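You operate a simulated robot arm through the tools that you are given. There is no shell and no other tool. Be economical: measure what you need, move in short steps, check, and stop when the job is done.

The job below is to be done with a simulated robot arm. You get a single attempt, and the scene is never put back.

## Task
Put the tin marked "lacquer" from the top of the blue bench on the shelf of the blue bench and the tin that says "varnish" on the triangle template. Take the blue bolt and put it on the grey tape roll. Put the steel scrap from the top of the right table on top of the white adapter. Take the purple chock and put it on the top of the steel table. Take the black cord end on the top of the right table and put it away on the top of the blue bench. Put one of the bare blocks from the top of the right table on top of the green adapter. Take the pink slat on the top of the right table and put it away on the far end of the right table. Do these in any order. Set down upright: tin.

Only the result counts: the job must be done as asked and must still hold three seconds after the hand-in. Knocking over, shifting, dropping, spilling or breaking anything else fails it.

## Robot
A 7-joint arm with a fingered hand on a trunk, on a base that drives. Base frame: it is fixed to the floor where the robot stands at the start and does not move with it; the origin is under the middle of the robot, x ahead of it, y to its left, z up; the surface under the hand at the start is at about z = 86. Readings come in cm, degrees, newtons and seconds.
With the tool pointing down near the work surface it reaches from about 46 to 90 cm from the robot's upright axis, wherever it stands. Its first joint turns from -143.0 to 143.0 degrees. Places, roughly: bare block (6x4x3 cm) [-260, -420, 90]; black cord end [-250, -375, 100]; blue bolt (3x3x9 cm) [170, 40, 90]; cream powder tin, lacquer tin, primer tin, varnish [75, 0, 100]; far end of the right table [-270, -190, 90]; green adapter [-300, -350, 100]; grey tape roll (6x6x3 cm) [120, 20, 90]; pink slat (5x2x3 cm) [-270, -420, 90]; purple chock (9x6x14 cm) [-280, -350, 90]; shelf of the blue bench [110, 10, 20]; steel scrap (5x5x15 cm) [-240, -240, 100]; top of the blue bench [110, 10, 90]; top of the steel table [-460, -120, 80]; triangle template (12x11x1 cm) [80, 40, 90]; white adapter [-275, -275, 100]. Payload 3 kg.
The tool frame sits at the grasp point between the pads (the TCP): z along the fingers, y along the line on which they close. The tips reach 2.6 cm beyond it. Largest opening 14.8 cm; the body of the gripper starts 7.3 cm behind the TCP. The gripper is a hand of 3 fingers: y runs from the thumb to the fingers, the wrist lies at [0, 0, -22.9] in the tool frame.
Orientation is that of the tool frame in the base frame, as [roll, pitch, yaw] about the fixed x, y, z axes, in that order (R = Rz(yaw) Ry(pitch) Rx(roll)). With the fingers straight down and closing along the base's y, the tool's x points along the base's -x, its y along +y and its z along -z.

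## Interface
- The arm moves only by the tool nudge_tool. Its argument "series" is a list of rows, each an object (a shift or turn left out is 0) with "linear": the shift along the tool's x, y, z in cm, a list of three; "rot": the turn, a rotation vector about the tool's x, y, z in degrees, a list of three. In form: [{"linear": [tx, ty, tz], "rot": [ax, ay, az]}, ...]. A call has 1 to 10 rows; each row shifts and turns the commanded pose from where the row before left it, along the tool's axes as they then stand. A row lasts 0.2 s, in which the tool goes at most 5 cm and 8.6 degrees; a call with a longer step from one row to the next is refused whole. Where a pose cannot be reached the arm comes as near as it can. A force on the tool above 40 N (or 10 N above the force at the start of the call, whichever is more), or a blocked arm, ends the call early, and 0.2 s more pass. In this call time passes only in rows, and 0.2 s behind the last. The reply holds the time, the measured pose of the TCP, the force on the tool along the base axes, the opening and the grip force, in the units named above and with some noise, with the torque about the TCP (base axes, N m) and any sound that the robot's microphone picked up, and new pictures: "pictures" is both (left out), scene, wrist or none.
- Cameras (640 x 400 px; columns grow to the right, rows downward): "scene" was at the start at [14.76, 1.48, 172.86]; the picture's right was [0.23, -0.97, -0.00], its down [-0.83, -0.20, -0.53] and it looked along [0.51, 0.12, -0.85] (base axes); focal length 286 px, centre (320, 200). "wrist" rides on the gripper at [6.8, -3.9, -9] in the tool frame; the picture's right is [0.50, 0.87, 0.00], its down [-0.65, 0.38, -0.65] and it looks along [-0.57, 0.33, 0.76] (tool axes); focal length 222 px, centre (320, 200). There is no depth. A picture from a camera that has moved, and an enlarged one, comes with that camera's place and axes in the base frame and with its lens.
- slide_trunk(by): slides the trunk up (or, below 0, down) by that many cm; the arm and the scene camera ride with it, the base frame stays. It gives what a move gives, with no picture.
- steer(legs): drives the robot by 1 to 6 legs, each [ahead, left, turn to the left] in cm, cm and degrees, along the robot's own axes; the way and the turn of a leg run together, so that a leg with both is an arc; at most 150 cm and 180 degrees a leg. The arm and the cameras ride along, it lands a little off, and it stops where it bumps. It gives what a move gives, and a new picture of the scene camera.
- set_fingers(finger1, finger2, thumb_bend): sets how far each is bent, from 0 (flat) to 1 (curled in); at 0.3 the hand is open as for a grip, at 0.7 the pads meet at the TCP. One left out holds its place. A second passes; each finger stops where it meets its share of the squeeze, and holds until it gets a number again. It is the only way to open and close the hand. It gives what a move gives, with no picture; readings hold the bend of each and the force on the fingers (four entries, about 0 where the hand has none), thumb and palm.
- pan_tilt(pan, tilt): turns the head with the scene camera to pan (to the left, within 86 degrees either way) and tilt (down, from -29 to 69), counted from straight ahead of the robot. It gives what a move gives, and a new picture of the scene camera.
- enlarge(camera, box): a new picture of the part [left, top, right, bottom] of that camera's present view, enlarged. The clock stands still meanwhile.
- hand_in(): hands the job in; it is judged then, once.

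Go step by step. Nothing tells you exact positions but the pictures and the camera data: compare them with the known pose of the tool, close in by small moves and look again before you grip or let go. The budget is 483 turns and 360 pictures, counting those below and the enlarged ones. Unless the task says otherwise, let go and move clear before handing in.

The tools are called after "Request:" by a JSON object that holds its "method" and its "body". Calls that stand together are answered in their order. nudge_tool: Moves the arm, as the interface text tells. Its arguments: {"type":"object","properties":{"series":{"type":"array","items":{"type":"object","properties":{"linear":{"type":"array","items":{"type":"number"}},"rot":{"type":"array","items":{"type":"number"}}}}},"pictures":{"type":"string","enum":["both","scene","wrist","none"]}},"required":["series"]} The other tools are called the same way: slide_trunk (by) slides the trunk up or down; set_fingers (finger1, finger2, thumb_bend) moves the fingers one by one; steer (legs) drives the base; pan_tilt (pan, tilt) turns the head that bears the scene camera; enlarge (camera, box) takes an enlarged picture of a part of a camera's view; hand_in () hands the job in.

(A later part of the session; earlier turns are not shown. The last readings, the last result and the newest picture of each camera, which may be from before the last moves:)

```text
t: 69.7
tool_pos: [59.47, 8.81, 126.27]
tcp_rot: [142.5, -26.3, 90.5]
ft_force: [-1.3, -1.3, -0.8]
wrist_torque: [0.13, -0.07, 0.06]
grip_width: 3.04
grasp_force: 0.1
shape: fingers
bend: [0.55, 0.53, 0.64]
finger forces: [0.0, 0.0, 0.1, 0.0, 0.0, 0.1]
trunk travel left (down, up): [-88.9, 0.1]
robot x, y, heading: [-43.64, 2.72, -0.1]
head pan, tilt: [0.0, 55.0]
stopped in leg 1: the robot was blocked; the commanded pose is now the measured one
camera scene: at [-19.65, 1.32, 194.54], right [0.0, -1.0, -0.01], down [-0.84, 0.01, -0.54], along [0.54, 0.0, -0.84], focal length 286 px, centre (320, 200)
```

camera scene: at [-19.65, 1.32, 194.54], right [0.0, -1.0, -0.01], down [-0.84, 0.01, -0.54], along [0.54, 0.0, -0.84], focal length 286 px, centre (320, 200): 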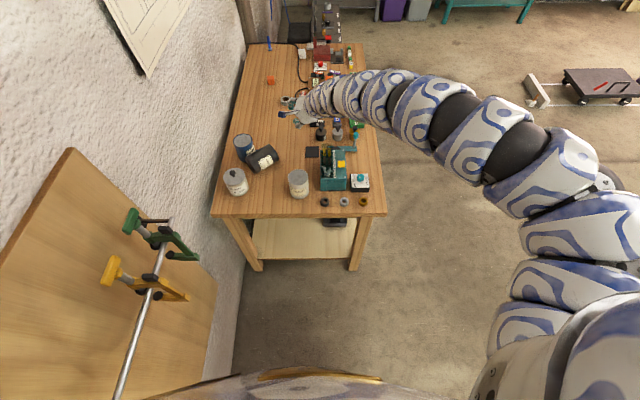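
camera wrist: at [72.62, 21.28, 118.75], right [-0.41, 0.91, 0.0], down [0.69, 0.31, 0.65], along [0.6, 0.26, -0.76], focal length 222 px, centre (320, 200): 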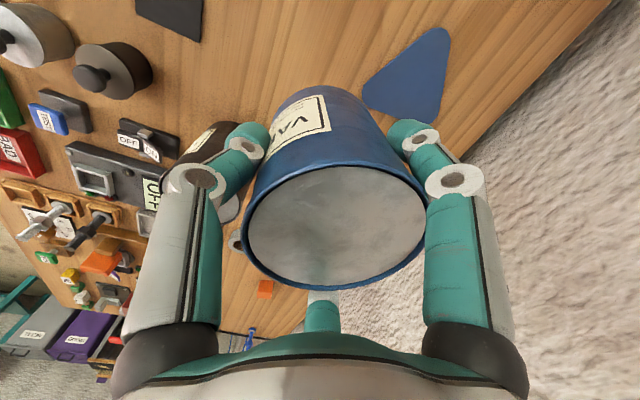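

Request:
{"method": "steer", "body": {"legs": [[3, 0, 0]]}}

Request:
{"method": "enlarge", "body": {"camera": "scene", "box": [200, 110, 400, 235]}}

```text
t: 70.4
tool_pos: [66.52, -10.73, 136.82]
tcp_rot: [152.3, -51.1, 53.8]
ft_force: [-1.3, -1.4, -0.5]
wrist_torque: [0.08, -0.1, 0.01]
grip_width: 3.05
grasp_force: 0.1
shape: fingers
bend: [0.55, 0.53, 0.64]
finger forces: [0.0, 0.1, 0.0, 0.1, 0.0, 0.1]
trunk travel left (down, up): [-88.9, 0.1]
robot x, y, heading: [-42.17, 2.87, -0.2]
head pan, tilt: [0.0, 55.0]
stopped in leg 1: the robot was blocked; the commanded pose is now the measured one
camera scene: at [-21.98, 1.9, 194.66], right [0.0, -1.0, 0.0], down [-0.83, 0.0, -0.55], along [0.55, 0.0, -0.83], focal length 286 px, centre (320, 200)
```

scene: 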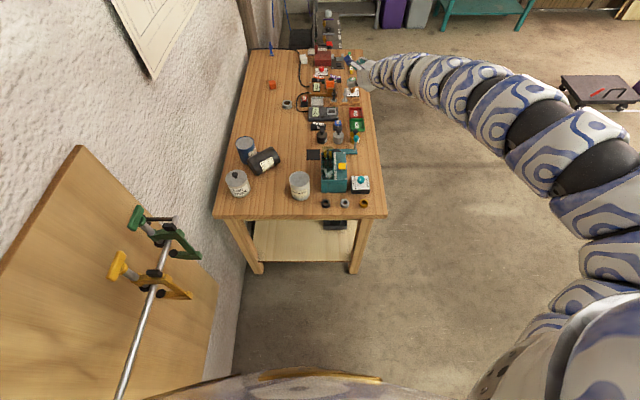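

```text
3.20 times, centred on (300, 172) of scene
camera zoom: at [-21.98, 1.9, 194.66], right [0.0, -1.0, 0.0], down [-0.83, 0.0, -0.55], along [0.55, 0.0, -0.83], focal length 916 px, centre (384, 288)
```

zoom: 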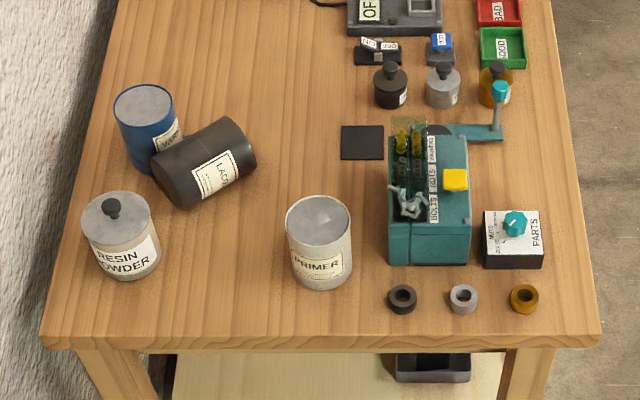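

Request:
{"method": "steer", "body": {"legs": [[4, 0, 0]]}}

Request:
{"method": "steer", "body": {"legs": [[4, 0, 0]]}}

```text
t: 71.1
tool_pos: [66.6, -24.94, 142.3]
tcp_rot: [159.0, -59.3, 35.7]
ft_force: [-0.7, 0.1, -0.8]
wrist_torque: [0.0, -0.12, -0.01]
grip_width: 3.02
grasp_force: 0.2
shape: fingers
bend: [0.55, 0.53, 0.64]
finger forces: [0.0, 0.0, 0.1, 0.0, 0.0, 0.0]
trunk travel left (down, up): [-88.9, 0.1]
robot x, y, heading: [-40.22, 2.48, -0.2]
head pan, tilt: [0.0, 55.0]
stopped in leg 1: the robot was blocked; the commanded pose is now the measured one
camera scene: at [-24.11, 1.87, 194.69], right [0.0, -1.0, 0.0], down [-0.82, 0.0, -0.57], along [0.57, 0.0, -0.82], focal length 286 px, centre (320, 200)
```

scene: 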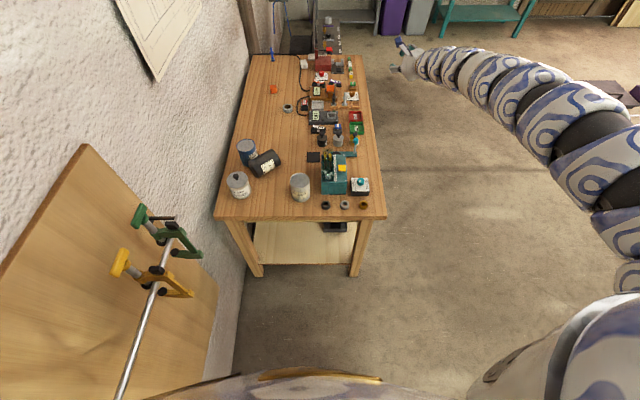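

```text
t: 71.8
tool_pos: [66.66, -23.0, 141.61]
tcp_rot: [159.5, -59.0, 36.1]
ft_force: [0.5, -0.5, -0.2]
wrist_torque: [-0.02, 0.0, -0.01]
grip_width: 3.03
grasp_force: 0.1
shape: fingers
bend: [0.55, 0.53, 0.64]
finger forces: [0.0, 0.1, 0.0, 0.0, 0.1, 0.0]
trunk travel left (down, up): [-88.9, 0.1]
robot x, y, heading: [-39.65, 2.44, -0.3]
head pan, tilt: [0.0, 55.0]
stopped in leg 1: the robot was blocked; the commanded pose is now the measured one
camera scene: at [-24.33, 2.77, 194.63], right [0.0, -1.0, 0.0], down [-0.82, 0.0, -0.57], along [0.57, 0.0, -0.82], focal length 286 px, centre (320, 200)
```

scene: 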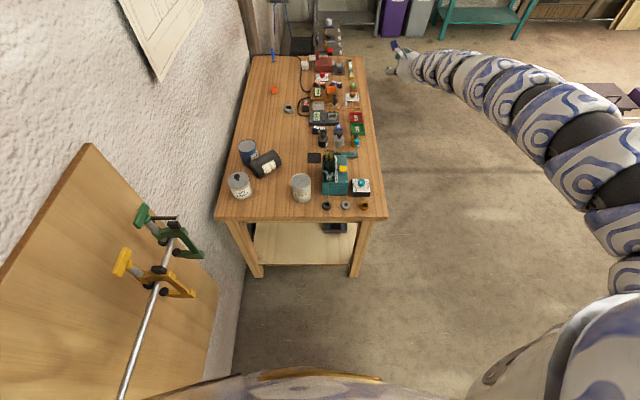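

Request:
{"method": "steer", "body": {"legs": [[10, 0, 0]]}}

```text
t: 73.0
tool_pos: [76.93, -23.29, 141.68]
tcp_rot: [158.9, -58.7, 36.7]
ft_force: [0.3, 0.1, -0.6]
wrist_torque: [-0.02, 0.03, 0.01]
grip_width: 3.05
grasp_force: 0.1
shape: fingers
bend: [0.55, 0.53, 0.64]
finger forces: [0.0, 0.1, 0.1, 0.0, 0.1, 0.0]
trunk travel left (down, up): [-88.9, 0.1]
robot x, y, heading: [-29.42, 2.72, -0.2]
head pan, tilt: [0.0, 55.0]
camera scene: at [-14.03, 2.58, 194.63], right [0.0, -1.0, 0.0], down [-0.82, 0.0, -0.57], along [0.57, 0.0, -0.82], focal length 286 px, centre (320, 200)
```

scene: 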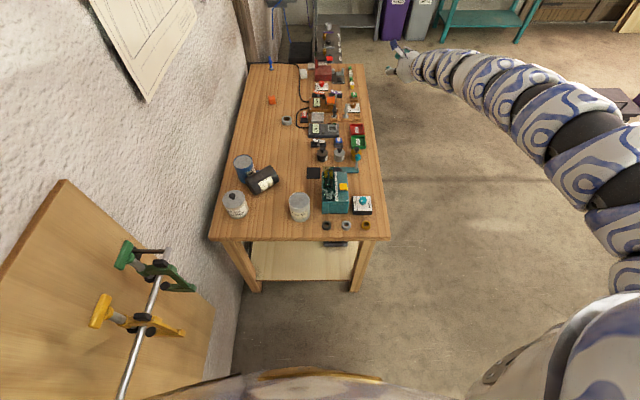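

The robot is free and upright again; something behind must have blocked it. I turn right to look around before anything else.

Request:
{"method": "steer", "body": {"legs": [[0, 0, -80]]}}

Request:
{"method": "pan_tilt", "body": {"pan": -60, "tilt": 30}}

```text
t: 76.8
tool_pos: [-36.46, -106.5, 141.92]
tcp_rot: [159.1, -58.9, -43.5]
ft_force: [-0.9, -0.1, 0.7]
wrist_torque: [-0.01, 0.0, 0.02]
grip_width: 3.05
grasp_force: 0.1
shape: fingers
bend: [0.55, 0.53, 0.64]
finger forces: [0.0, 0.0, 0.1, 0.0, 0.0, 0.0]
trunk travel left (down, up): [-88.9, 0.1]
robot x, y, heading: [-29.76, 2.54, -79.9]
head pan, tilt: [0.0, 55.0]
camera scene: at [-26.85, -12.37, 194.64], right [-0.98, -0.17, 0.0], down [-0.14, 0.81, -0.57], along [0.1, -0.56, -0.82], focal length 286 px, centre (320, 200)
```

scene: 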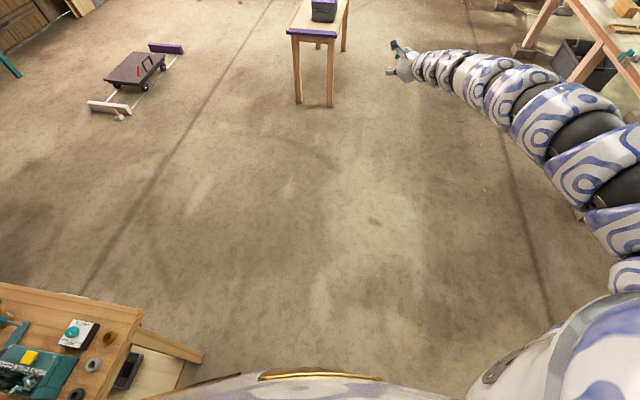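

```text
t: 78.1
tool_pos: [-36.49, -106.6, 141.81]
tcp_rot: [159.3, -58.8, -43.7]
ft_force: [-0.2, 0.1, -0.1]
wrist_torque: [0.01, 0.0, 0.0]
grip_width: 3.03
grasp_force: 0.1
shape: fingers
bend: [0.55, 0.53, 0.64]
finger forces: [0.1, 0.1, 0.1, 0.0, 0.0, 0.0]
trunk travel left (down, up): [-88.9, 0.1]
robot x, y, heading: [-29.52, 3.17, -79.8]
head pan, tilt: [-60.0, 30.0]
camera scene: at [-35.0, -11.11, 198.24], right [-0.64, 0.76, 0.0], down [0.38, 0.32, -0.87], along [-0.66, -0.56, -0.5], focal length 286 px, centre (320, 200)
```

scene: 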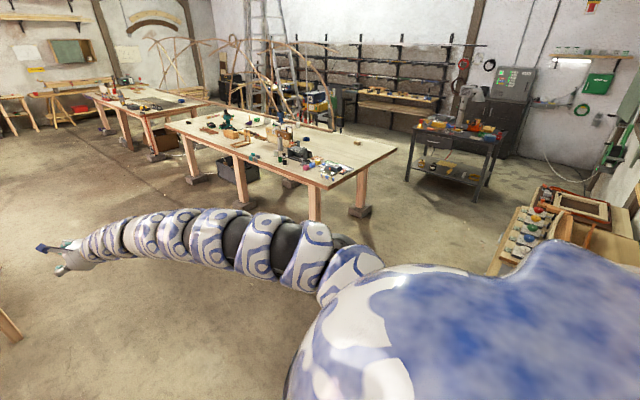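

Request:
{"method": "pan_tilt", "body": {"pan": -86, "tilt": 35}}

Request:
{"method": "enlarge", "body": {"camera": "scene", "box": [300, 100, 640, 300]}}

```text
t: 79.0
tool_pos: [-36.46, -106.48, 141.86]
tcp_rot: [159.1, -58.9, -43.5]
ft_force: [0.5, -0.1, -0.5]
wrist_torque: [0.0, 0.0, -0.01]
grip_width: 3.01
grasp_force: 0.0
shape: fingers
bend: [0.55, 0.53, 0.64]
finger forces: [0.0, 0.0, 0.1, 0.0, 0.0, 0.1]
trunk travel left (down, up): [-88.9, 0.1]
robot x, y, heading: [-29.53, 2.58, -79.5]
head pan, tilt: [-85.9, 35.0]
camera scene: at [-36.62, -7.45, 197.47], right [-0.24, 0.97, 0.0], down [0.56, 0.14, -0.82], along [-0.79, -0.2, -0.57], focal length 286 px, centre (320, 200)
```

scene: 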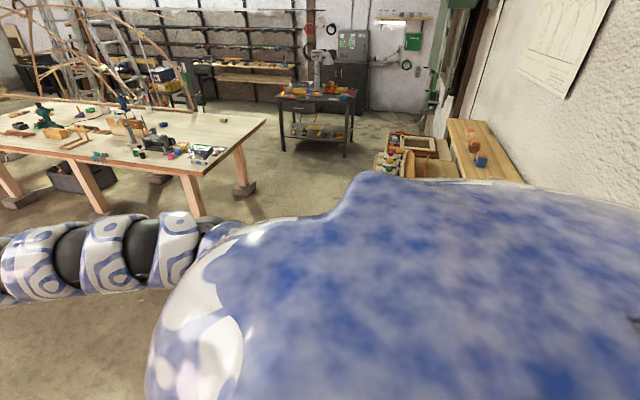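

```text
1.88 times, centred on (470, 200) of scene
camera zoom: at [-36.62, -7.45, 197.47], right [-0.24, 0.97, 0.0], down [0.56, 0.14, -0.82], along [-0.79, -0.2, -0.57], focal length 539 px, centre (38, 200)
```

zoom: 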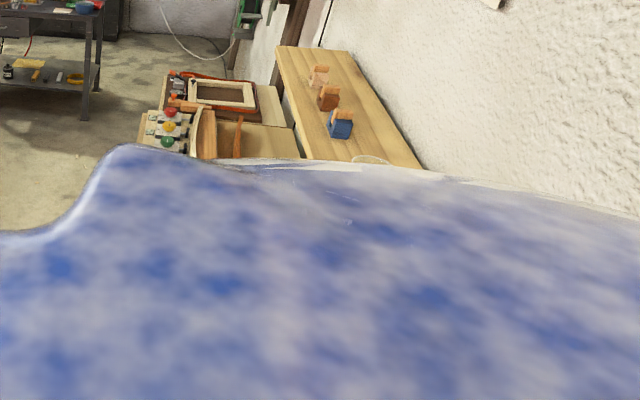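

A table and a wall shelf stand behind the starting place, so I must not back up beyond x≈-38. While over open floor, I reorient the tool to point straight down.

Request:
{"method": "nudge_tool", "body": {"series": [{"linear": [-2.98, -0.64, -0.2], "rot": [1.6, -7.48, 0]}, {"linear": [-2.98, -0.64, -0.2], "rot": [1.6, -7.48, 0]}, {"linear": [-2.98, -0.64, -0.2], "rot": [1.6, -7.48, 0]}, {"linear": [-2.98, -0.64, -0.2], "rot": [1.6, -7.48, 0]}, {"linear": [-2.98, -0.64, -0.2], "rot": [1.6, -7.48, 0]}, {"linear": [-2.98, -0.64, -0.2], "rot": [1.6, -7.48, 0]}, {"linear": [-2.98, -0.64, -0.2], "rot": [1.6, -7.48, 0]}, {"linear": [-2.98, -0.64, -0.2], "rot": [1.6, -7.48, 0]}], "pictures": "none"}}

Request:
{"method": "set_fingers", "body": {"finger1": 0.3, "finger2": 0.3, "thumb_bend": 0.3}}

Request:
{"method": "pan_tilt", "body": {"pan": 0, "tilt": 50}}

```text
t: 80.8
tool_pos: [-44.16, -88.43, 129.9]
tcp_rot: [179.9, 0.2, -55.4]
ft_force: [-0.4, -1.1, -0.3]
wrist_torque: [0.0, 0.0, -0.01]
grip_width: 3.03
grasp_force: 0.1
shape: fingers
bend: [0.55, 0.53, 0.64]
finger forces: [0.0, 0.0, 0.1, 0.0, 0.0, 0.1]
out of reach, approached as far as the arm can: row 1
trunk travel left (down, up): [-88.9, 0.1]
robot x, y, heading: [-29.35, 2.83, -80.2]
head pan, tilt: [-85.9, 35.0]
```

```text
t: 81.8
tool_pos: [-44.05, -88.42, 129.73]
tcp_rot: [179.9, 0.1, -55.3]
ft_force: [0.2, -0.2, 0.9]
wrist_torque: [-0.02, 0.0, 0.0]
grip_width: 12.65
grasp_force: 0.1
shape: fingers
bend: [0.3, 0.3, 0.3]
finger forces: [0.0, 0.0, 0.0, 0.0, 0.1, 0.0]
trunk travel left (down, up): [-88.9, 0.1]
robot x, y, heading: [-29.34, 2.19, -80.1]
head pan, tilt: [-85.9, 35.0]
```

```text
t: 83.4
tool_pos: [-44.22, -88.47, 129.87]
tcp_rot: [179.9, 0.1, -55.3]
ft_force: [1.1, 0.4, -0.6]
wrist_torque: [-0.02, -0.01, 0.02]
grip_width: 12.65
grasp_force: 0.1
shape: fingers
bend: [0.3, 0.3, 0.3]
finger forces: [0.0, 0.0, 0.0, 0.0, 0.0, 0.0]
trunk travel left (down, up): [-88.9, 0.1]
robot x, y, heading: [-29.81, 2.6, -80.1]
head pan, tilt: [0.0, 50.0]
camera scene: at [-26.74, -12.87, 195.3], right [-0.98, -0.17, 0.0], down [-0.13, 0.75, -0.64], along [0.11, -0.63, -0.77], focal length 286 px, centre (320, 200)
```

scene: 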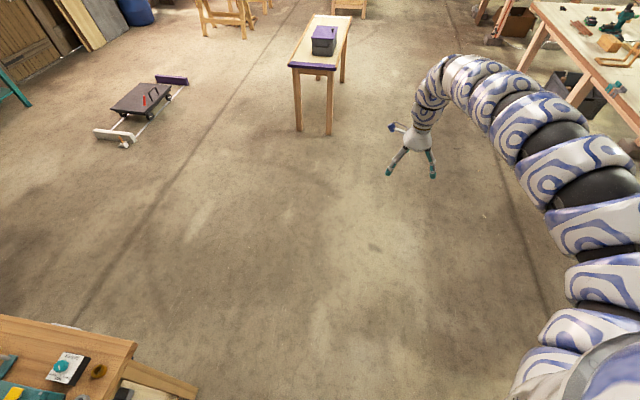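

Request:
{"method": "steer", "body": {"legs": [[0, 0, 100]]}}

Request:
{"method": "enlarge", "body": {"camera": "wrist", "box": [0, 0, 640, 400]}}

```text
t: 88.0
tool_pos: [62.77, 3.36, 129.73]
tcp_rot: [179.9, 0.0, 44.2]
ft_force: [0.7, -0.1, 0.6]
wrist_torque: [0.03, -0.01, -0.01]
grip_width: 12.65
grasp_force: 0.0
shape: fingers
bend: [0.3, 0.3, 0.3]
finger forces: [0.1, 0.0, 0.0, 0.0, 0.0, 0.1]
trunk travel left (down, up): [-88.9, 0.1]
robot x, y, heading: [-29.5, 2.72, 19.6]
head pan, tilt: [0.0, 50.0]
camera scene: at [-14.62, 7.89, 195.29], right [0.34, -0.94, 0.0], down [-0.72, -0.26, -0.64], along [0.61, 0.22, -0.77], focal length 286 px, centre (320, 200)
```

scene: 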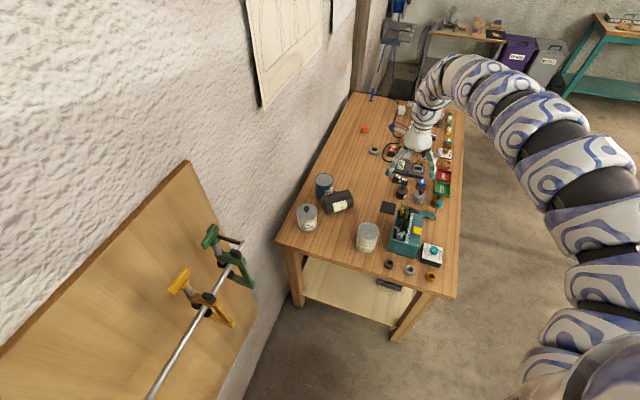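

```text
1.00 times, centred on (320, 200) of wrist (not enlarged: the box is as wide or as high as the picture)
camera zoom: at [64.89, 10.92, 138.83], right [0.96, -0.27, 0.0], down [-0.21, -0.73, 0.66], along [-0.18, -0.63, -0.75], focal length 222 px, centre (320, 200)
```

zoom: 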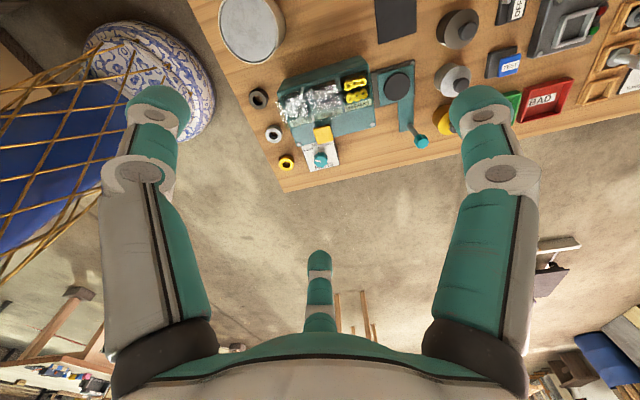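

Request:
{"method": "enlarge", "body": {"camera": "scene", "box": [285, 160, 385, 240]}}

```text
5.00 times, centred on (335, 200) of scene
camera zoom: at [-14.62, 7.89, 195.29], right [0.34, -0.94, 0.0], down [-0.72, -0.26, -0.64], along [0.61, 0.22, -0.77], focal length 1432 px, centre (245, 200)
```

zoom: 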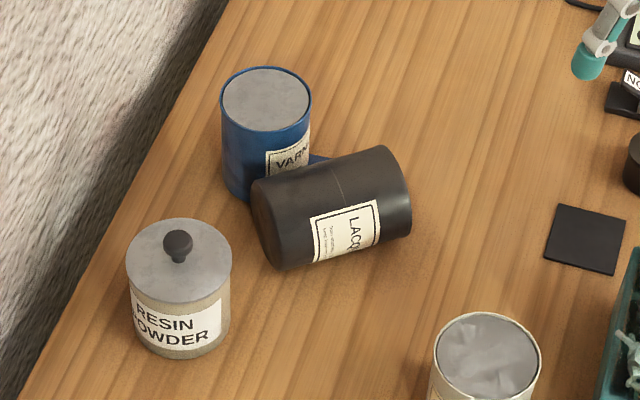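

Varnish still stands; the lacquer tin lies on its side at about (70,29), lid toward (+x,-y). I'll turn the hand so the thumb will be at the lid end, first unwinding the yaw.

Request:
{"method": "nudge_tool", "body": {"series": [{"rot": [0, 0, -8]}, {"rot": [0, 0, -8]}, {"rot": [0, 0, -8]}, {"rot": [0, 0, -8]}, {"rot": [0, 0, -8]}, {"rot": [0, 0, -8]}, {"rot": [0, 0, -8]}, {"rot": [0, 0, -8]}, {"rot": [0, 0, -8]}, {"rot": [0, 0, -8]}], "pictures": "none"}}

Request:
{"method": "nudge_tool", "body": {"series": [{"rot": [0, 0, -8]}, {"rot": [0, 0, -8]}, {"rot": [0, 0, -8]}, {"rot": [0, 0, -8]}, {"rot": [0, 0, -8]}, {"rot": [0, 0, -8]}, {"rot": [0, 0, -8]}, {"rot": [0, 0, -8]}], "pictures": "scene"}}

```text
t: 90.2
tool_pos: [62.78, 3.4, 129.86]
tcp_rot: [-179.8, 0.1, 124.3]
ft_force: [-0.1, 1.2, -0.2]
wrist_torque: [0.0, -0.01, 0.0]
grip_width: 12.66
grasp_force: 0.1
shape: fingers
bend: [0.3, 0.3, 0.3]
finger forces: [0.0, 0.0, 0.0, 0.0, 0.0, 0.1]
trunk travel left (down, up): [-88.9, 0.1]
robot x, y, heading: [-29.59, 2.83, 19.8]
head pan, tilt: [0.0, 50.0]
```

```text
t: 92.0
tool_pos: [62.83, 3.49, 129.86]
tcp_rot: [-179.9, 0.0, -171.7]
ft_force: [0.5, -0.6, 0.3]
wrist_torque: [-0.01, -0.03, 0.0]
grip_width: 12.66
grasp_force: 0.0
shape: fingers
bend: [0.3, 0.3, 0.3]
finger forces: [0.0, 0.0, 0.0, 0.1, 0.0, 0.0]
trunk travel left (down, up): [-88.9, 0.1]
robot x, y, heading: [-29.44, 2.75, 19.3]
head pan, tilt: [0.0, 50.0]
camera scene: at [-14.63, 7.87, 195.29], right [0.34, -0.94, 0.0], down [-0.72, -0.26, -0.64], along [0.61, 0.22, -0.77], focal length 286 px, centre (320, 200)
```

scene: 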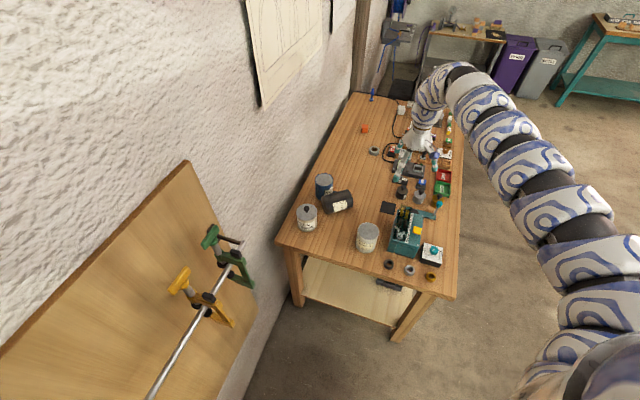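

Varnish blocks one finger there, so I will first push the lying tin about 11 cm along its axis away from varnish with a closed hand. I position the hand behind its bottom end.

Request:
{"method": "steer", "body": {"legs": [[6.9, -5.8, 0], [0, 0, 24.7]]}}

Request:
{"method": "set_fingers", "body": {"finger1": 0.7, "finger2": 0.7, "thumb_bend": 0.7}}

Request:
{"method": "enlarge", "body": {"camera": "wrist", "box": [0, 0, 640, 400]}}

```text
t: 94.4
tool_pos: [62.12, 39.28, 129.82]
tcp_rot: [-179.8, -0.1, -146.7]
ft_force: [0.4, -0.1, 1.0]
wrist_torque: [0.0, -0.01, -0.03]
grip_width: 12.68
grasp_force: 0.1
shape: fingers
bend: [0.3, 0.3, 0.3]
finger forces: [0.0, 0.1, 0.0, 0.0, 0.0, 0.1]
trunk travel left (down, up): [-88.9, 0.1]
robot x, y, heading: [-21.37, -1.08, 44.9]
head pan, tilt: [0.0, 50.0]
camera scene: at [-9.94, 10.45, 195.29], right [0.7, -0.71, 0.0], down [-0.54, -0.54, -0.64], along [0.46, 0.45, -0.77], focal length 286 px, centre (320, 200)
```

scene: 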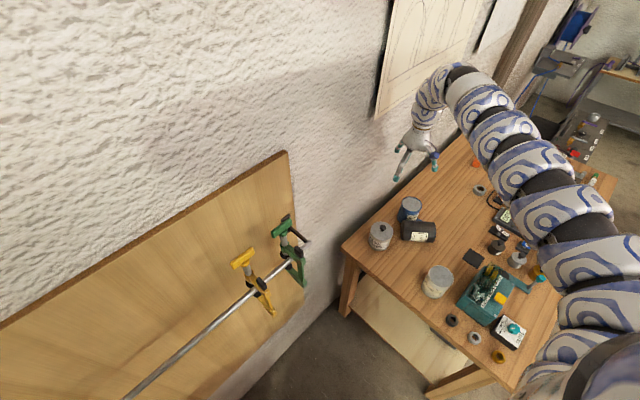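

```text
t: 95.4
tool_pos: [62.22, 39.27, 129.65]
tcp_rot: [-180.0, -0.1, -146.6]
ft_force: [0.1, -0.3, 0.8]
wrist_torque: [0.02, -0.01, 0.01]
grip_width: 0.05
grasp_force: 0.1
shape: fingers
bend: [0.69, 0.69, 0.7]
finger forces: [0.0, 0.0, 0.0, 0.1, 0.0, 0.1]
trunk travel left (down, up): [-88.9, 0.1]
robot x, y, heading: [-20.76, -0.57, 44.5]
head pan, tilt: [0.0, 50.0]
```

```text
1.00 times, centred on (320, 200) of wrist (not enlarged: the box is as wide or as high as the picture)
camera zoom: at [58.59, 32.34, 138.87], right [-0.89, 0.45, 0.0], down [0.34, 0.68, 0.65], along [0.29, 0.58, -0.76], focal length 222 px, centre (320, 200)
```

zoom: 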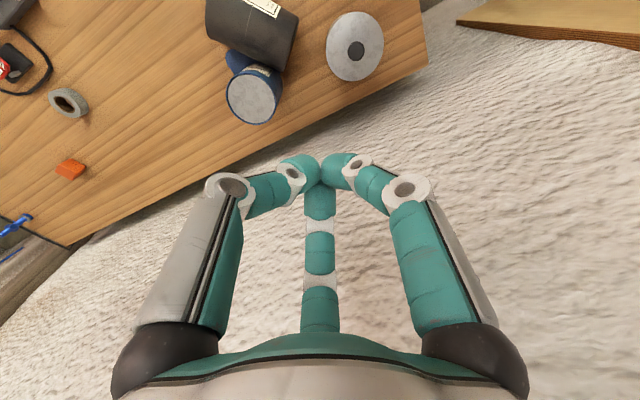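

Request:
{"method": "steer", "body": {"legs": [[-2.0, -17.5, 0]]}}

Request:
{"method": "set_fingers", "body": {"finger1": 0.27, "finger2": 0.27, "thumb_bend": 0.27}}

Request:
{"method": "nudge_tool", "body": {"series": [{"rot": [0, 0, -5.6]}], "pictures": "wrist"}}

```text
t: 96.9
tool_pos: [73.52, 24.89, 129.78]
tcp_rot: [-179.8, -0.1, -146.8]
ft_force: [0.0, -0.2, -0.1]
wrist_torque: [0.03, 0.01, 0.01]
grip_width: 0.02
grasp_force: 0.0
shape: fingers
bend: [0.69, 0.69, 0.7]
finger forces: [0.1, 0.1, 0.0, 0.0, 0.0, 0.0]
trunk travel left (down, up): [-88.9, 0.1]
robot x, y, heading: [-10.24, -14.97, 44.7]
head pan, tilt: [0.0, 50.0]
camera scene: at [1.35, -3.86, 195.3], right [0.7, -0.71, 0.0], down [-0.55, -0.54, -0.64], along [0.46, 0.45, -0.77], focal length 286 px, centre (320, 200)
```

scene: 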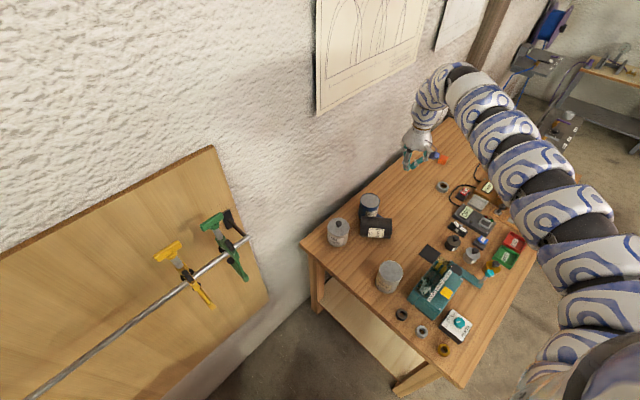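

```text
t: 97.9
tool_pos: [73.42, 24.94, 129.77]
tcp_rot: [-179.9, -0.1, -146.8]
ft_force: [0.5, 0.5, 0.1]
wrist_torque: [0.01, 0.04, -0.03]
grip_width: 13.28
grasp_force: 0.0
shape: fingers
bend: [0.27, 0.27, 0.27]
finger forces: [0.0, 0.0, 0.0, 0.0, 0.1, 0.0]
trunk travel left (down, up): [-88.9, 0.1]
robot x, y, heading: [-9.99, -14.61, 44.7]
head pan, tilt: [0.0, 50.0]
```

```text
t: 98.3
tool_pos: [73.51, 25.06, 129.71]
tcp_rot: [-179.9, 0.1, -141.2]
ft_force: [-0.2, -1.1, -0.3]
wrist_torque: [0.0, -0.02, 0.02]
grip_width: 13.27
grasp_force: 0.0
shape: fingers
bend: [0.27, 0.27, 0.27]
finger forces: [0.1, 0.0, 0.1, 0.0, 0.0, 0.0]
trunk travel left (down, up): [-88.9, 0.1]
robot x, y, heading: [-9.76, -14.84, 44.6]
head pan, tilt: [0.0, 50.0]
camera wrist: at [70.51, 17.8, 138.85], right [-0.93, 0.36, 0.0], down [0.27, 0.71, 0.65], along [0.24, 0.61, -0.76], focal length 222 px, centre (320, 200)
```

wrist: 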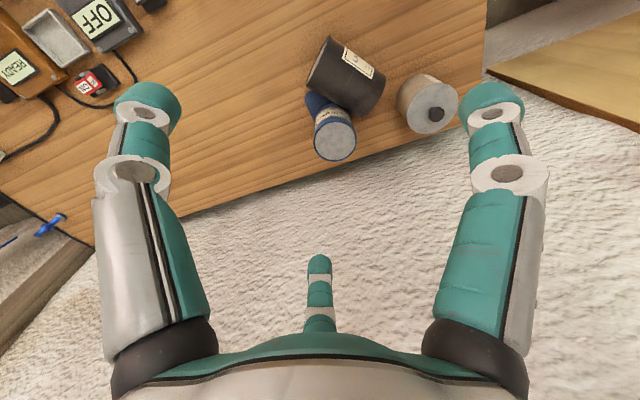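

Request:
{"method": "enlarge", "body": {"camera": "wrist", "box": [270, 10, 470, 170]}}

Request:
{"method": "enlarge", "body": {"camera": "scene", "box": [320, 170, 420, 260]}}

```text
2.50 times, centred on (370, 90) of wrist
camera zoom: at [70.51, 17.8, 138.85], right [-0.93, 0.36, 0.0], down [0.27, 0.71, 0.65], along [0.24, 0.61, -0.76], focal length 555 px, centre (195, 475)
```

zoom: 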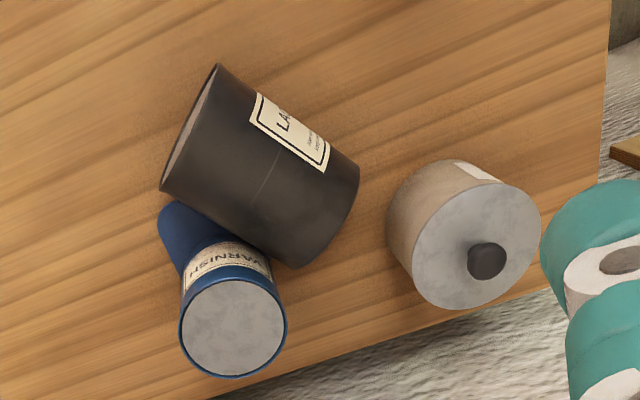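

```text
4.44 times, centred on (370, 215) of scene
camera zoom: at [1.25, -3.73, 195.29], right [0.7, -0.71, 0.0], down [-0.55, -0.54, -0.64], along [0.46, 0.45, -0.77], focal length 1273 px, centre (98, 133)
```

zoom: 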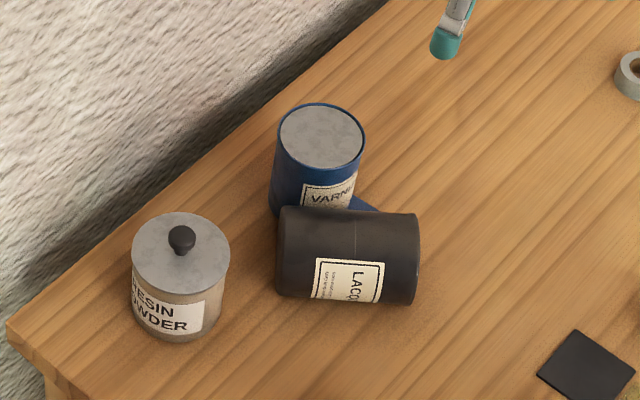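

Request:
{"method": "nudge_tool", "body": {"series": [{"linear": [0, 1.0, 0]}], "pictures": "none"}}

Request:
{"method": "slide_trunk", "body": {"by": -28}}

Request:
{"method": "enlarge", "body": {"camera": "wrist", "box": [0, 0, 640, 400]}}

```text
t: 98.7
tool_pos: [72.63, 25.88, 129.8]
tcp_rot: [-179.9, 0.0, -141.2]
ft_force: [-1.0, 1.3, 0.5]
wrist_torque: [-0.02, -0.02, 0.01]
grip_width: 13.31
grasp_force: 0.1
shape: fingers
bend: [0.27, 0.27, 0.27]
finger forces: [0.1, 0.0, 0.1, 0.1, 0.1, 0.0]
trunk travel left (down, up): [-88.9, 0.1]
robot x, y, heading: [-10.1, -14.53, 44.8]
head pan, tilt: [0.0, 50.0]
```

```text
t: 101.5
tool_pos: [72.76, 25.69, 101.83]
tcp_rot: [-179.9, -0.1, -141.2]
ft_force: [-0.2, 0.5, 0.1]
wrist_torque: [0.0, 0.0, -0.01]
grip_width: 13.28
grasp_force: 0.1
shape: fingers
bend: [0.27, 0.27, 0.27]
finger forces: [0.0, 0.0, 0.1, 0.0, 0.0, 0.1]
trunk travel left (down, up): [-60.9, 28.1]
robot x, y, heading: [-10.09, -14.47, 44.7]
head pan, tilt: [0.0, 50.0]
```

```text
1.00 times, centred on (320, 200) of wrist (not enlarged: the box is as wide or as high as the picture)
camera zoom: at [69.85, 18.57, 110.88], right [-0.93, 0.36, 0.0], down [0.27, 0.71, 0.65], along [0.24, 0.61, -0.76], focal length 222 px, centre (320, 200)
```

zoom: 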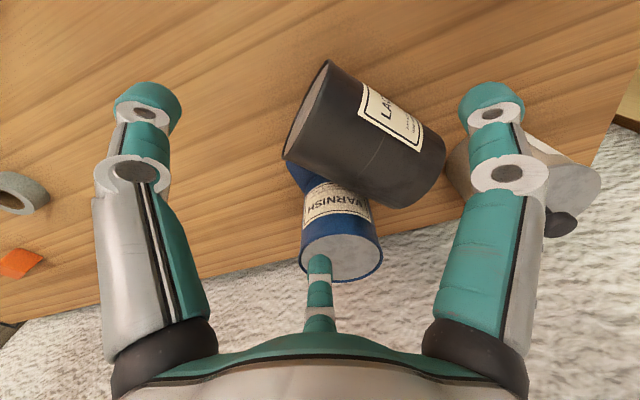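

Request:
{"method": "slide_trunk", "body": {"by": -6}}

Request:
{"method": "enlarge", "body": {"camera": "wrist", "box": [0, 0, 640, 400]}}

Request:
{"method": "enlarge", "body": {"camera": "scene", "box": [300, 120, 460, 250]}}

```text
t: 102.2
tool_pos: [72.97, 25.63, 98.3]
tcp_rot: [-179.8, 0.7, -141.4]
ft_force: [-4.1, -7.7, 29.0]
wrist_torque: [2.78, -1.06, 0.05]
grip_width: 13.28
grasp_force: 14.2
shape: fingers
bend: [0.27, 0.09, 0.27]
finger forces: [0.0, 29.4, 0.1, 0.1, 0.0, 0.0]
trunk travel left (down, up): [-56.7, 32.3]
robot x, y, heading: [-10.01, -14.76, 44.7]
head pan, tilt: [0.0, 50.0]
stopped: the force on the tool passed its limit at 44 N (the readings are from after the stop); the commanded pose is now the measured one
```

```text
1.00 times, centred on (320, 200) of wrist (not enlarged: the box is as wide or as high as the picture)
camera zoom: at [70.03, 18.31, 107.28], right [-0.93, 0.36, -0.01], down [0.27, 0.7, 0.66], along [0.25, 0.61, -0.75], focal length 222 px, centre (320, 200)
```

zoom: 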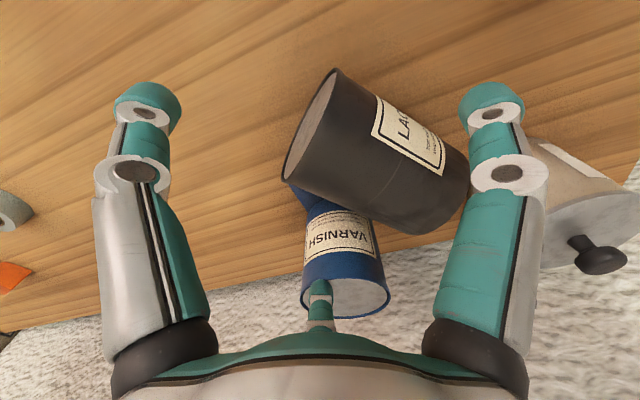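

```text
3.08 times, centred on (380, 185) of scene
camera zoom: at [0.96, -3.97, 163.16], right [0.7, -0.71, 0.0], down [-0.55, -0.54, -0.64], along [0.46, 0.45, -0.76], focal length 881 px, centre (135, 246)
```

zoom: 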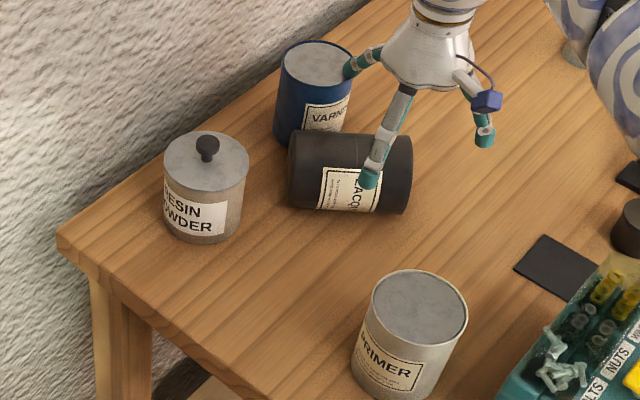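

The back finger landed on varnish's rim. I raise at once.

Request:
{"method": "slide_trunk", "body": {"by": 5}}

Request:
{"method": "enlarge", "body": {"camera": "scene", "box": [300, 120, 460, 250]}}

```text
t: 103.2
tool_pos: [72.94, 25.58, 102.92]
tcp_rot: [-179.8, 0.2, -141.3]
ft_force: [-0.6, -0.6, -0.5]
wrist_torque: [0.01, -0.02, -0.02]
grip_width: 13.28
grasp_force: 0.1
shape: fingers
bend: [0.27, 0.27, 0.27]
finger forces: [0.1, 0.1, 0.1, 0.0, 0.0, 0.0]
trunk travel left (down, up): [-61.7, 27.3]
robot x, y, heading: [-10.05, -14.86, 44.6]
head pan, tilt: [0.0, 50.0]
```

```text
3.08 times, centred on (380, 185) of scene
camera zoom: at [1.25, -3.75, 168.12], right [0.7, -0.71, 0.0], down [-0.55, -0.54, -0.64], along [0.46, 0.45, -0.77], focal length 881 px, centre (135, 246)
```

zoom: 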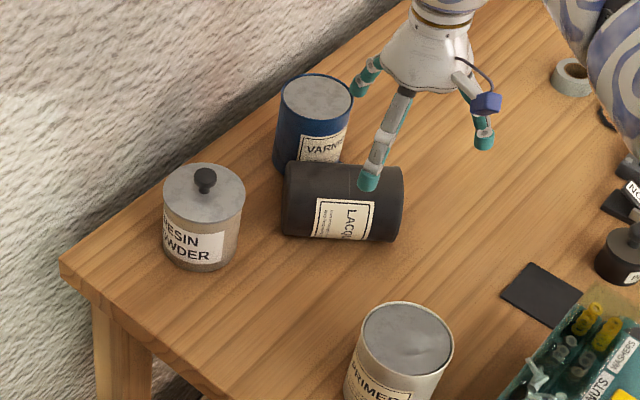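

Request:
{"method": "nudge_tool", "body": {"series": [{"linear": [0.2, -2.0, 0]}], "pictures": "none"}}

Request:
{"method": "set_fingers", "body": {"finger1": 0.31, "finger2": 0.31, "thumb_bend": 0.31}}

Request:
{"method": "slide_trunk", "body": {"by": -5}}

Request:
{"method": "enlarge", "body": {"camera": "wrist", "box": [0, 0, 640, 400]}}

Request:
{"method": "enlarge", "body": {"camera": "scene", "box": [300, 120, 460, 250]}}

```text
t: 103.6
tool_pos: [74.11, 24.01, 102.84]
tcp_rot: [-179.8, 0.3, -141.4]
ft_force: [0.0, -0.2, 1.2]
wrist_torque: [0.01, -0.03, -0.03]
grip_width: 13.26
grasp_force: 0.2
shape: fingers
bend: [0.27, 0.27, 0.27]
finger forces: [0.1, 0.1, 0.0, 0.1, 0.0, 0.0]
trunk travel left (down, up): [-61.7, 27.3]
robot x, y, heading: [-10.08, -14.35, 44.7]
head pan, tilt: [0.0, 50.0]
```

```text
t: 104.6
tool_pos: [74.07, 23.92, 102.94]
tcp_rot: [-179.9, 0.2, -141.4]
ft_force: [0.2, -0.4, -0.6]
wrist_torque: [-0.01, 0.01, 0.03]
grip_width: 12.47
grasp_force: 0.1
shape: fingers
bend: [0.31, 0.31, 0.31]
finger forces: [0.0, 0.0, 0.0, 0.0, 0.0, 0.0]
trunk travel left (down, up): [-61.7, 27.3]
robot x, y, heading: [-10.08, -14.61, 44.4]
head pan, tilt: [0.0, 50.0]
```

```text
t: 105.5
tool_pos: [74.02, 23.89, 97.87]
tcp_rot: [-179.8, 0.4, -141.4]
ft_force: [0.0, -0.4, 0.5]
wrist_torque: [0.02, 0.0, 0.0]
grip_width: 12.41
grasp_force: 0.0
shape: fingers
bend: [0.31, 0.31, 0.31]
finger forces: [0.0, 0.0, 0.0, 0.0, 0.0, 0.0]
trunk travel left (down, up): [-56.7, 32.3]
robot x, y, heading: [-9.9, -14.38, 44.7]
head pan, tilt: [0.0, 50.0]
```

```text
1.00 times, centred on (320, 200) of wrist (not enlarged: the box is as wide or as high as the picture)
camera zoom: at [71.09, 16.76, 106.94], right [-0.93, 0.36, -0.01], down [0.27, 0.7, 0.66], along [0.24, 0.61, -0.75], focal length 222 px, centre (320, 200)
```

zoom: 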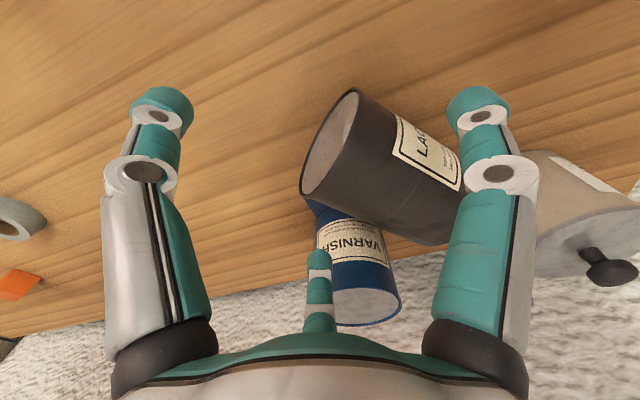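

```text
3.08 times, centred on (380, 185) of scene
camera zoom: at [1.21, -3.75, 163.13], right [0.7, -0.71, 0.0], down [-0.55, -0.54, -0.64], along [0.46, 0.45, -0.77], focal length 881 px, centre (135, 246)
```

zoom: 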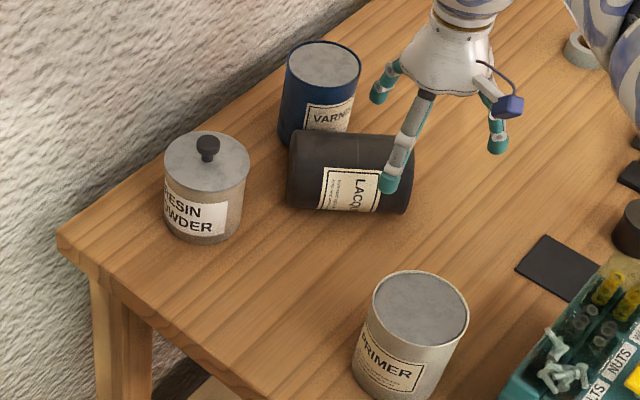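

Request:
{"method": "nudge_tool", "body": {"series": [{"linear": [0, 0.5, 0]}], "pictures": "none"}}

Request:
{"method": "slide_trunk", "body": {"by": -3}}

Request:
{"method": "slide_trunk", "body": {"by": -3.4}}

Request:
{"method": "enlarge", "body": {"camera": "wrist", "box": [0, 0, 640, 400]}}

Request:
{"method": "enlarge", "body": {"camera": "scene", "box": [300, 120, 460, 250]}}

```text
t: 105.9
tool_pos: [73.65, 24.32, 97.79]
tcp_rot: [-179.8, 0.2, -141.4]
ft_force: [-0.5, 0.0, -0.9]
wrist_torque: [0.01, -0.02, 0.0]
grip_width: 12.46
grasp_force: 0.1
shape: fingers
bend: [0.31, 0.31, 0.31]
finger forces: [0.0, 0.0, 0.0, 0.0, 0.0, 0.0]
trunk travel left (down, up): [-56.7, 32.3]
robot x, y, heading: [-9.7, -14.96, 44.3]
head pan, tilt: [0.0, 50.0]
```

```text
t: 106.6
tool_pos: [73.63, 24.4, 94.88]
tcp_rot: [-179.9, 0.4, -141.3]
ft_force: [-0.3, -0.2, -0.5]
wrist_torque: [0.01, -0.01, 0.03]
grip_width: 12.44
grasp_force: 0.1
shape: fingers
bend: [0.31, 0.31, 0.31]
finger forces: [0.1, 0.0, 0.0, 0.0, 0.0, 0.0]
trunk travel left (down, up): [-53.7, 35.3]
robot x, y, heading: [-10.01, -14.73, 44.1]
head pan, tilt: [0.0, 50.0]
```

```text
t: 107.4
tool_pos: [73.72, 24.36, 91.46]
tcp_rot: [-179.9, 0.2, -141.4]
ft_force: [-0.4, -0.3, -0.3]
wrist_torque: [0.0, 0.01, -0.01]
grip_width: 12.44
grasp_force: 0.0
shape: fingers
bend: [0.31, 0.31, 0.31]
finger forces: [0.1, 0.0, 0.1, 0.0, 0.0, 0.0]
trunk travel left (down, up): [-50.3, 38.7]
robot x, y, heading: [-10.41, -14.58, 44.5]
head pan, tilt: [0.0, 50.0]
```

```text
1.00 times, centred on (320, 200) of wrist (not enlarged: the box is as wide or as high as the picture)
camera zoom: at [70.78, 17.17, 100.5], right [-0.93, 0.36, -0.01], down [0.27, 0.7, 0.66], along [0.24, 0.61, -0.75], focal length 222 px, centre (320, 200)
```

zoom: 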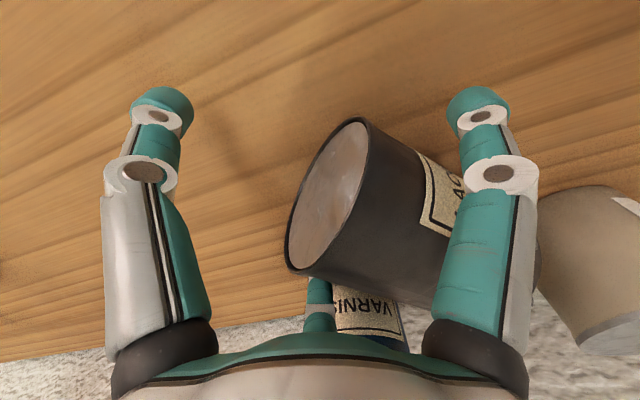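

```text
3.08 times, centred on (380, 185) of scene
camera zoom: at [1.21, -3.75, 156.73], right [0.7, -0.71, 0.0], down [-0.55, -0.54, -0.64], along [0.46, 0.45, -0.77], focal length 881 px, centre (135, 246)
```

zoom: 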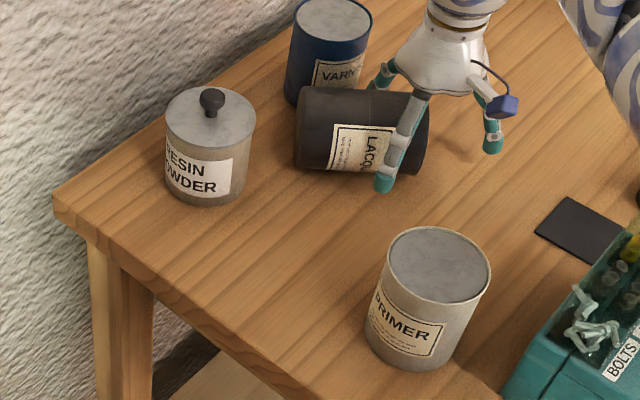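

Request:
{"method": "set_fingers", "body": {"finger1": 0.6, "finger2": 0.6}}

Request:
{"method": "enlarge", "body": {"camera": "scene", "box": [300, 120, 460, 250]}}

Request:
{"method": "enlarge", "body": {"camera": "wrist", "box": [0, 0, 640, 400]}}

```text
t: 108.4
tool_pos: [73.8, 24.42, 91.36]
tcp_rot: [-179.8, 0.3, -141.2]
ft_force: [-1.7, 2.0, -0.3]
wrist_torque: [0.05, 0.07, 0.0]
grip_width: 9.88
grasp_force: 10.9
shape: fingers
bend: [0.45, 0.45, 0.31]
finger forces: [10.6, 10.8, 0.1, 0.1, 0.1, 0.1]
trunk travel left (down, up): [-50.3, 38.7]
robot x, y, heading: [-10.14, -14.52, 44.5]
head pan, tilt: [0.0, 50.0]
```

```text
3.08 times, centred on (380, 185) of scene
camera zoom: at [1.23, -3.73, 156.73], right [0.7, -0.71, 0.0], down [-0.55, -0.54, -0.64], along [0.46, 0.45, -0.77], focal length 881 px, centre (135, 246)
```

zoom: 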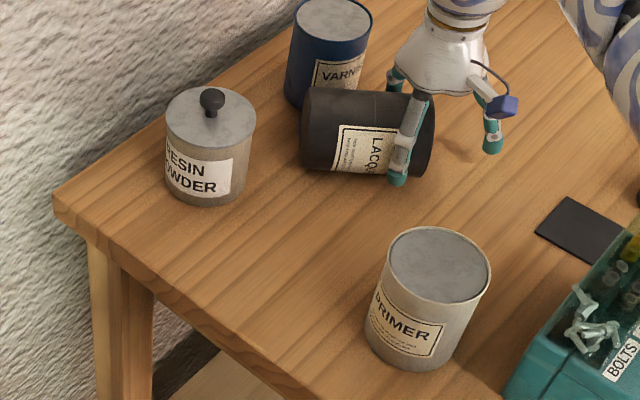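

```text
1.00 times, centred on (320, 200) of wrist (not enlarged: the box is as wide or as high as the picture)
camera zoom: at [70.79, 17.19, 100.48], right [-0.93, 0.36, -0.01], down [0.27, 0.7, 0.66], along [0.24, 0.61, -0.76], focal length 222 px, centre (320, 200)
```

zoom: 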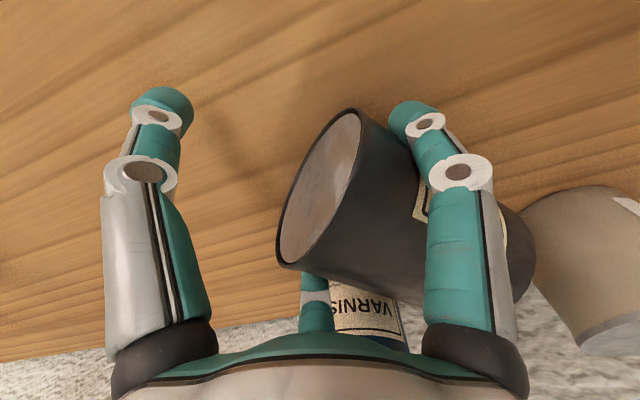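

Pinched near the lid. I lift a bit and see whether it swings upright by gravity.

Request:
{"method": "slide_trunk", "body": {"by": 4}}

Request:
{"method": "enlarge", "body": {"camera": "scene", "box": [300, 120, 460, 250]}}

Request:
{"method": "enlarge", "body": {"camera": "wrist", "box": [0, 0, 640, 400]}}

```text
t: 109.2
tool_pos: [73.73, 24.32, 95.36]
tcp_rot: [-179.8, 0.4, -141.4]
ft_force: [1.1, -0.6, -3.2]
wrist_torque: [-0.12, -0.05, 0.01]
grip_width: 9.71
grasp_force: 11.5
shape: fingers
bend: [0.46, 0.46, 0.31]
finger forces: [11.1, 11.0, 0.0, 0.0, 0.0, 0.0]
trunk travel left (down, up): [-54.3, 34.7]
robot x, y, heading: [-10.29, -14.44, 44.4]
head pan, tilt: [0.0, 50.0]
```

```text
3.08 times, centred on (380, 185) of scene
camera zoom: at [1.3, -3.75, 160.73], right [0.7, -0.71, 0.0], down [-0.55, -0.54, -0.64], along [0.46, 0.45, -0.77], focal length 881 px, centre (135, 246)
```

zoom: 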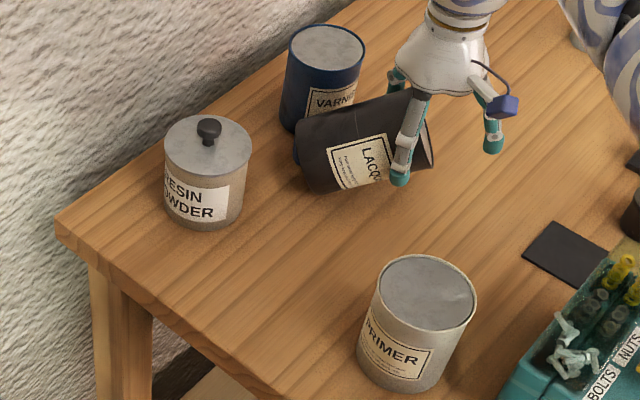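

```text
1.00 times, centred on (320, 200) of wrist (not enlarged: the box is as wide or as high as the picture)
camera zoom: at [70.86, 17.13, 104.47], right [-0.93, 0.36, -0.01], down [0.27, 0.7, 0.66], along [0.24, 0.61, -0.76], focal length 222 px, centre (320, 200)
```

zoom: 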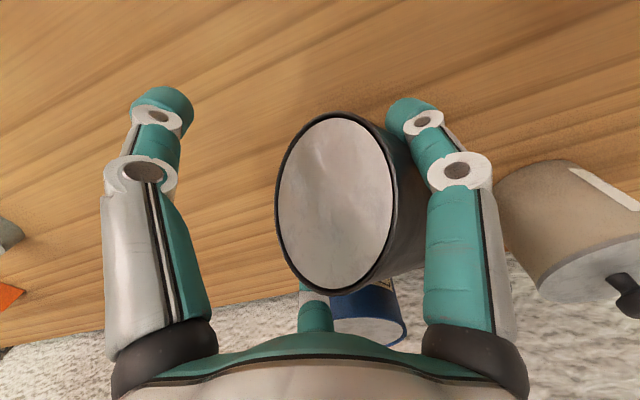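

Request:
{"method": "slide_trunk", "body": {"by": 5}}

Request:
{"method": "enlarge", "body": {"camera": "scene", "box": [300, 120, 460, 250]}}

Request:
{"method": "enlarge", "body": {"camera": "wrist", "box": [0, 0, 640, 400]}}

```text
t: 110.2
tool_pos: [73.82, 24.5, 100.34]
tcp_rot: [-179.8, 0.2, -141.4]
ft_force: [0.5, 0.4, -5.6]
wrist_torque: [-0.23, -0.18, 0.0]
grip_width: 9.58
grasp_force: 12.9
shape: fingers
bend: [0.46, 0.46, 0.31]
finger forces: [12.3, 12.4, 0.0, 0.0, 0.1, 0.0]
trunk travel left (down, up): [-59.3, 29.7]
robot x, y, heading: [-9.77, -14.53, 44.5]
head pan, tilt: [0.0, 50.0]
```

```text
3.08 times, centred on (380, 185) of scene
camera zoom: at [1.34, -3.71, 165.72], right [0.7, -0.71, 0.0], down [-0.55, -0.54, -0.64], along [0.46, 0.45, -0.77], focal length 881 px, centre (135, 246)
```

zoom: 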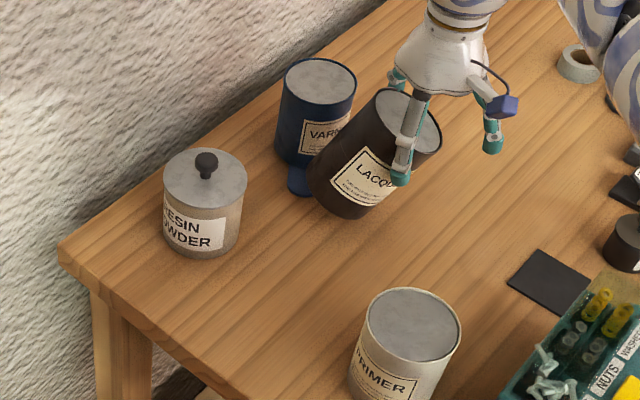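

```text
1.00 times, centred on (320, 200) of wrist (not enlarged: the box is as wide or as high as the picture)
camera zoom: at [70.86, 17.2, 109.42], right [-0.93, 0.36, 0.0], down [0.27, 0.7, 0.66], along [0.24, 0.61, -0.76], focal length 222 px, centre (320, 200)
```

zoom: 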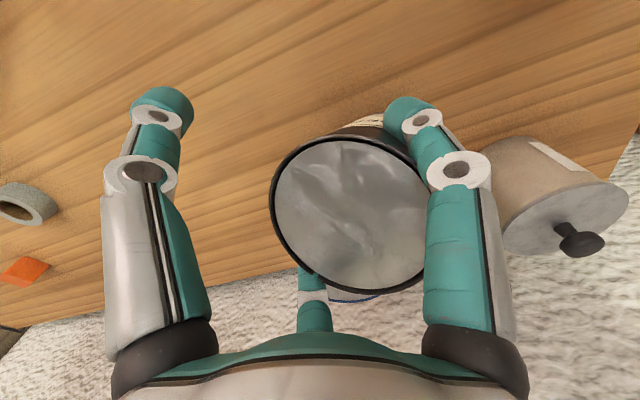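

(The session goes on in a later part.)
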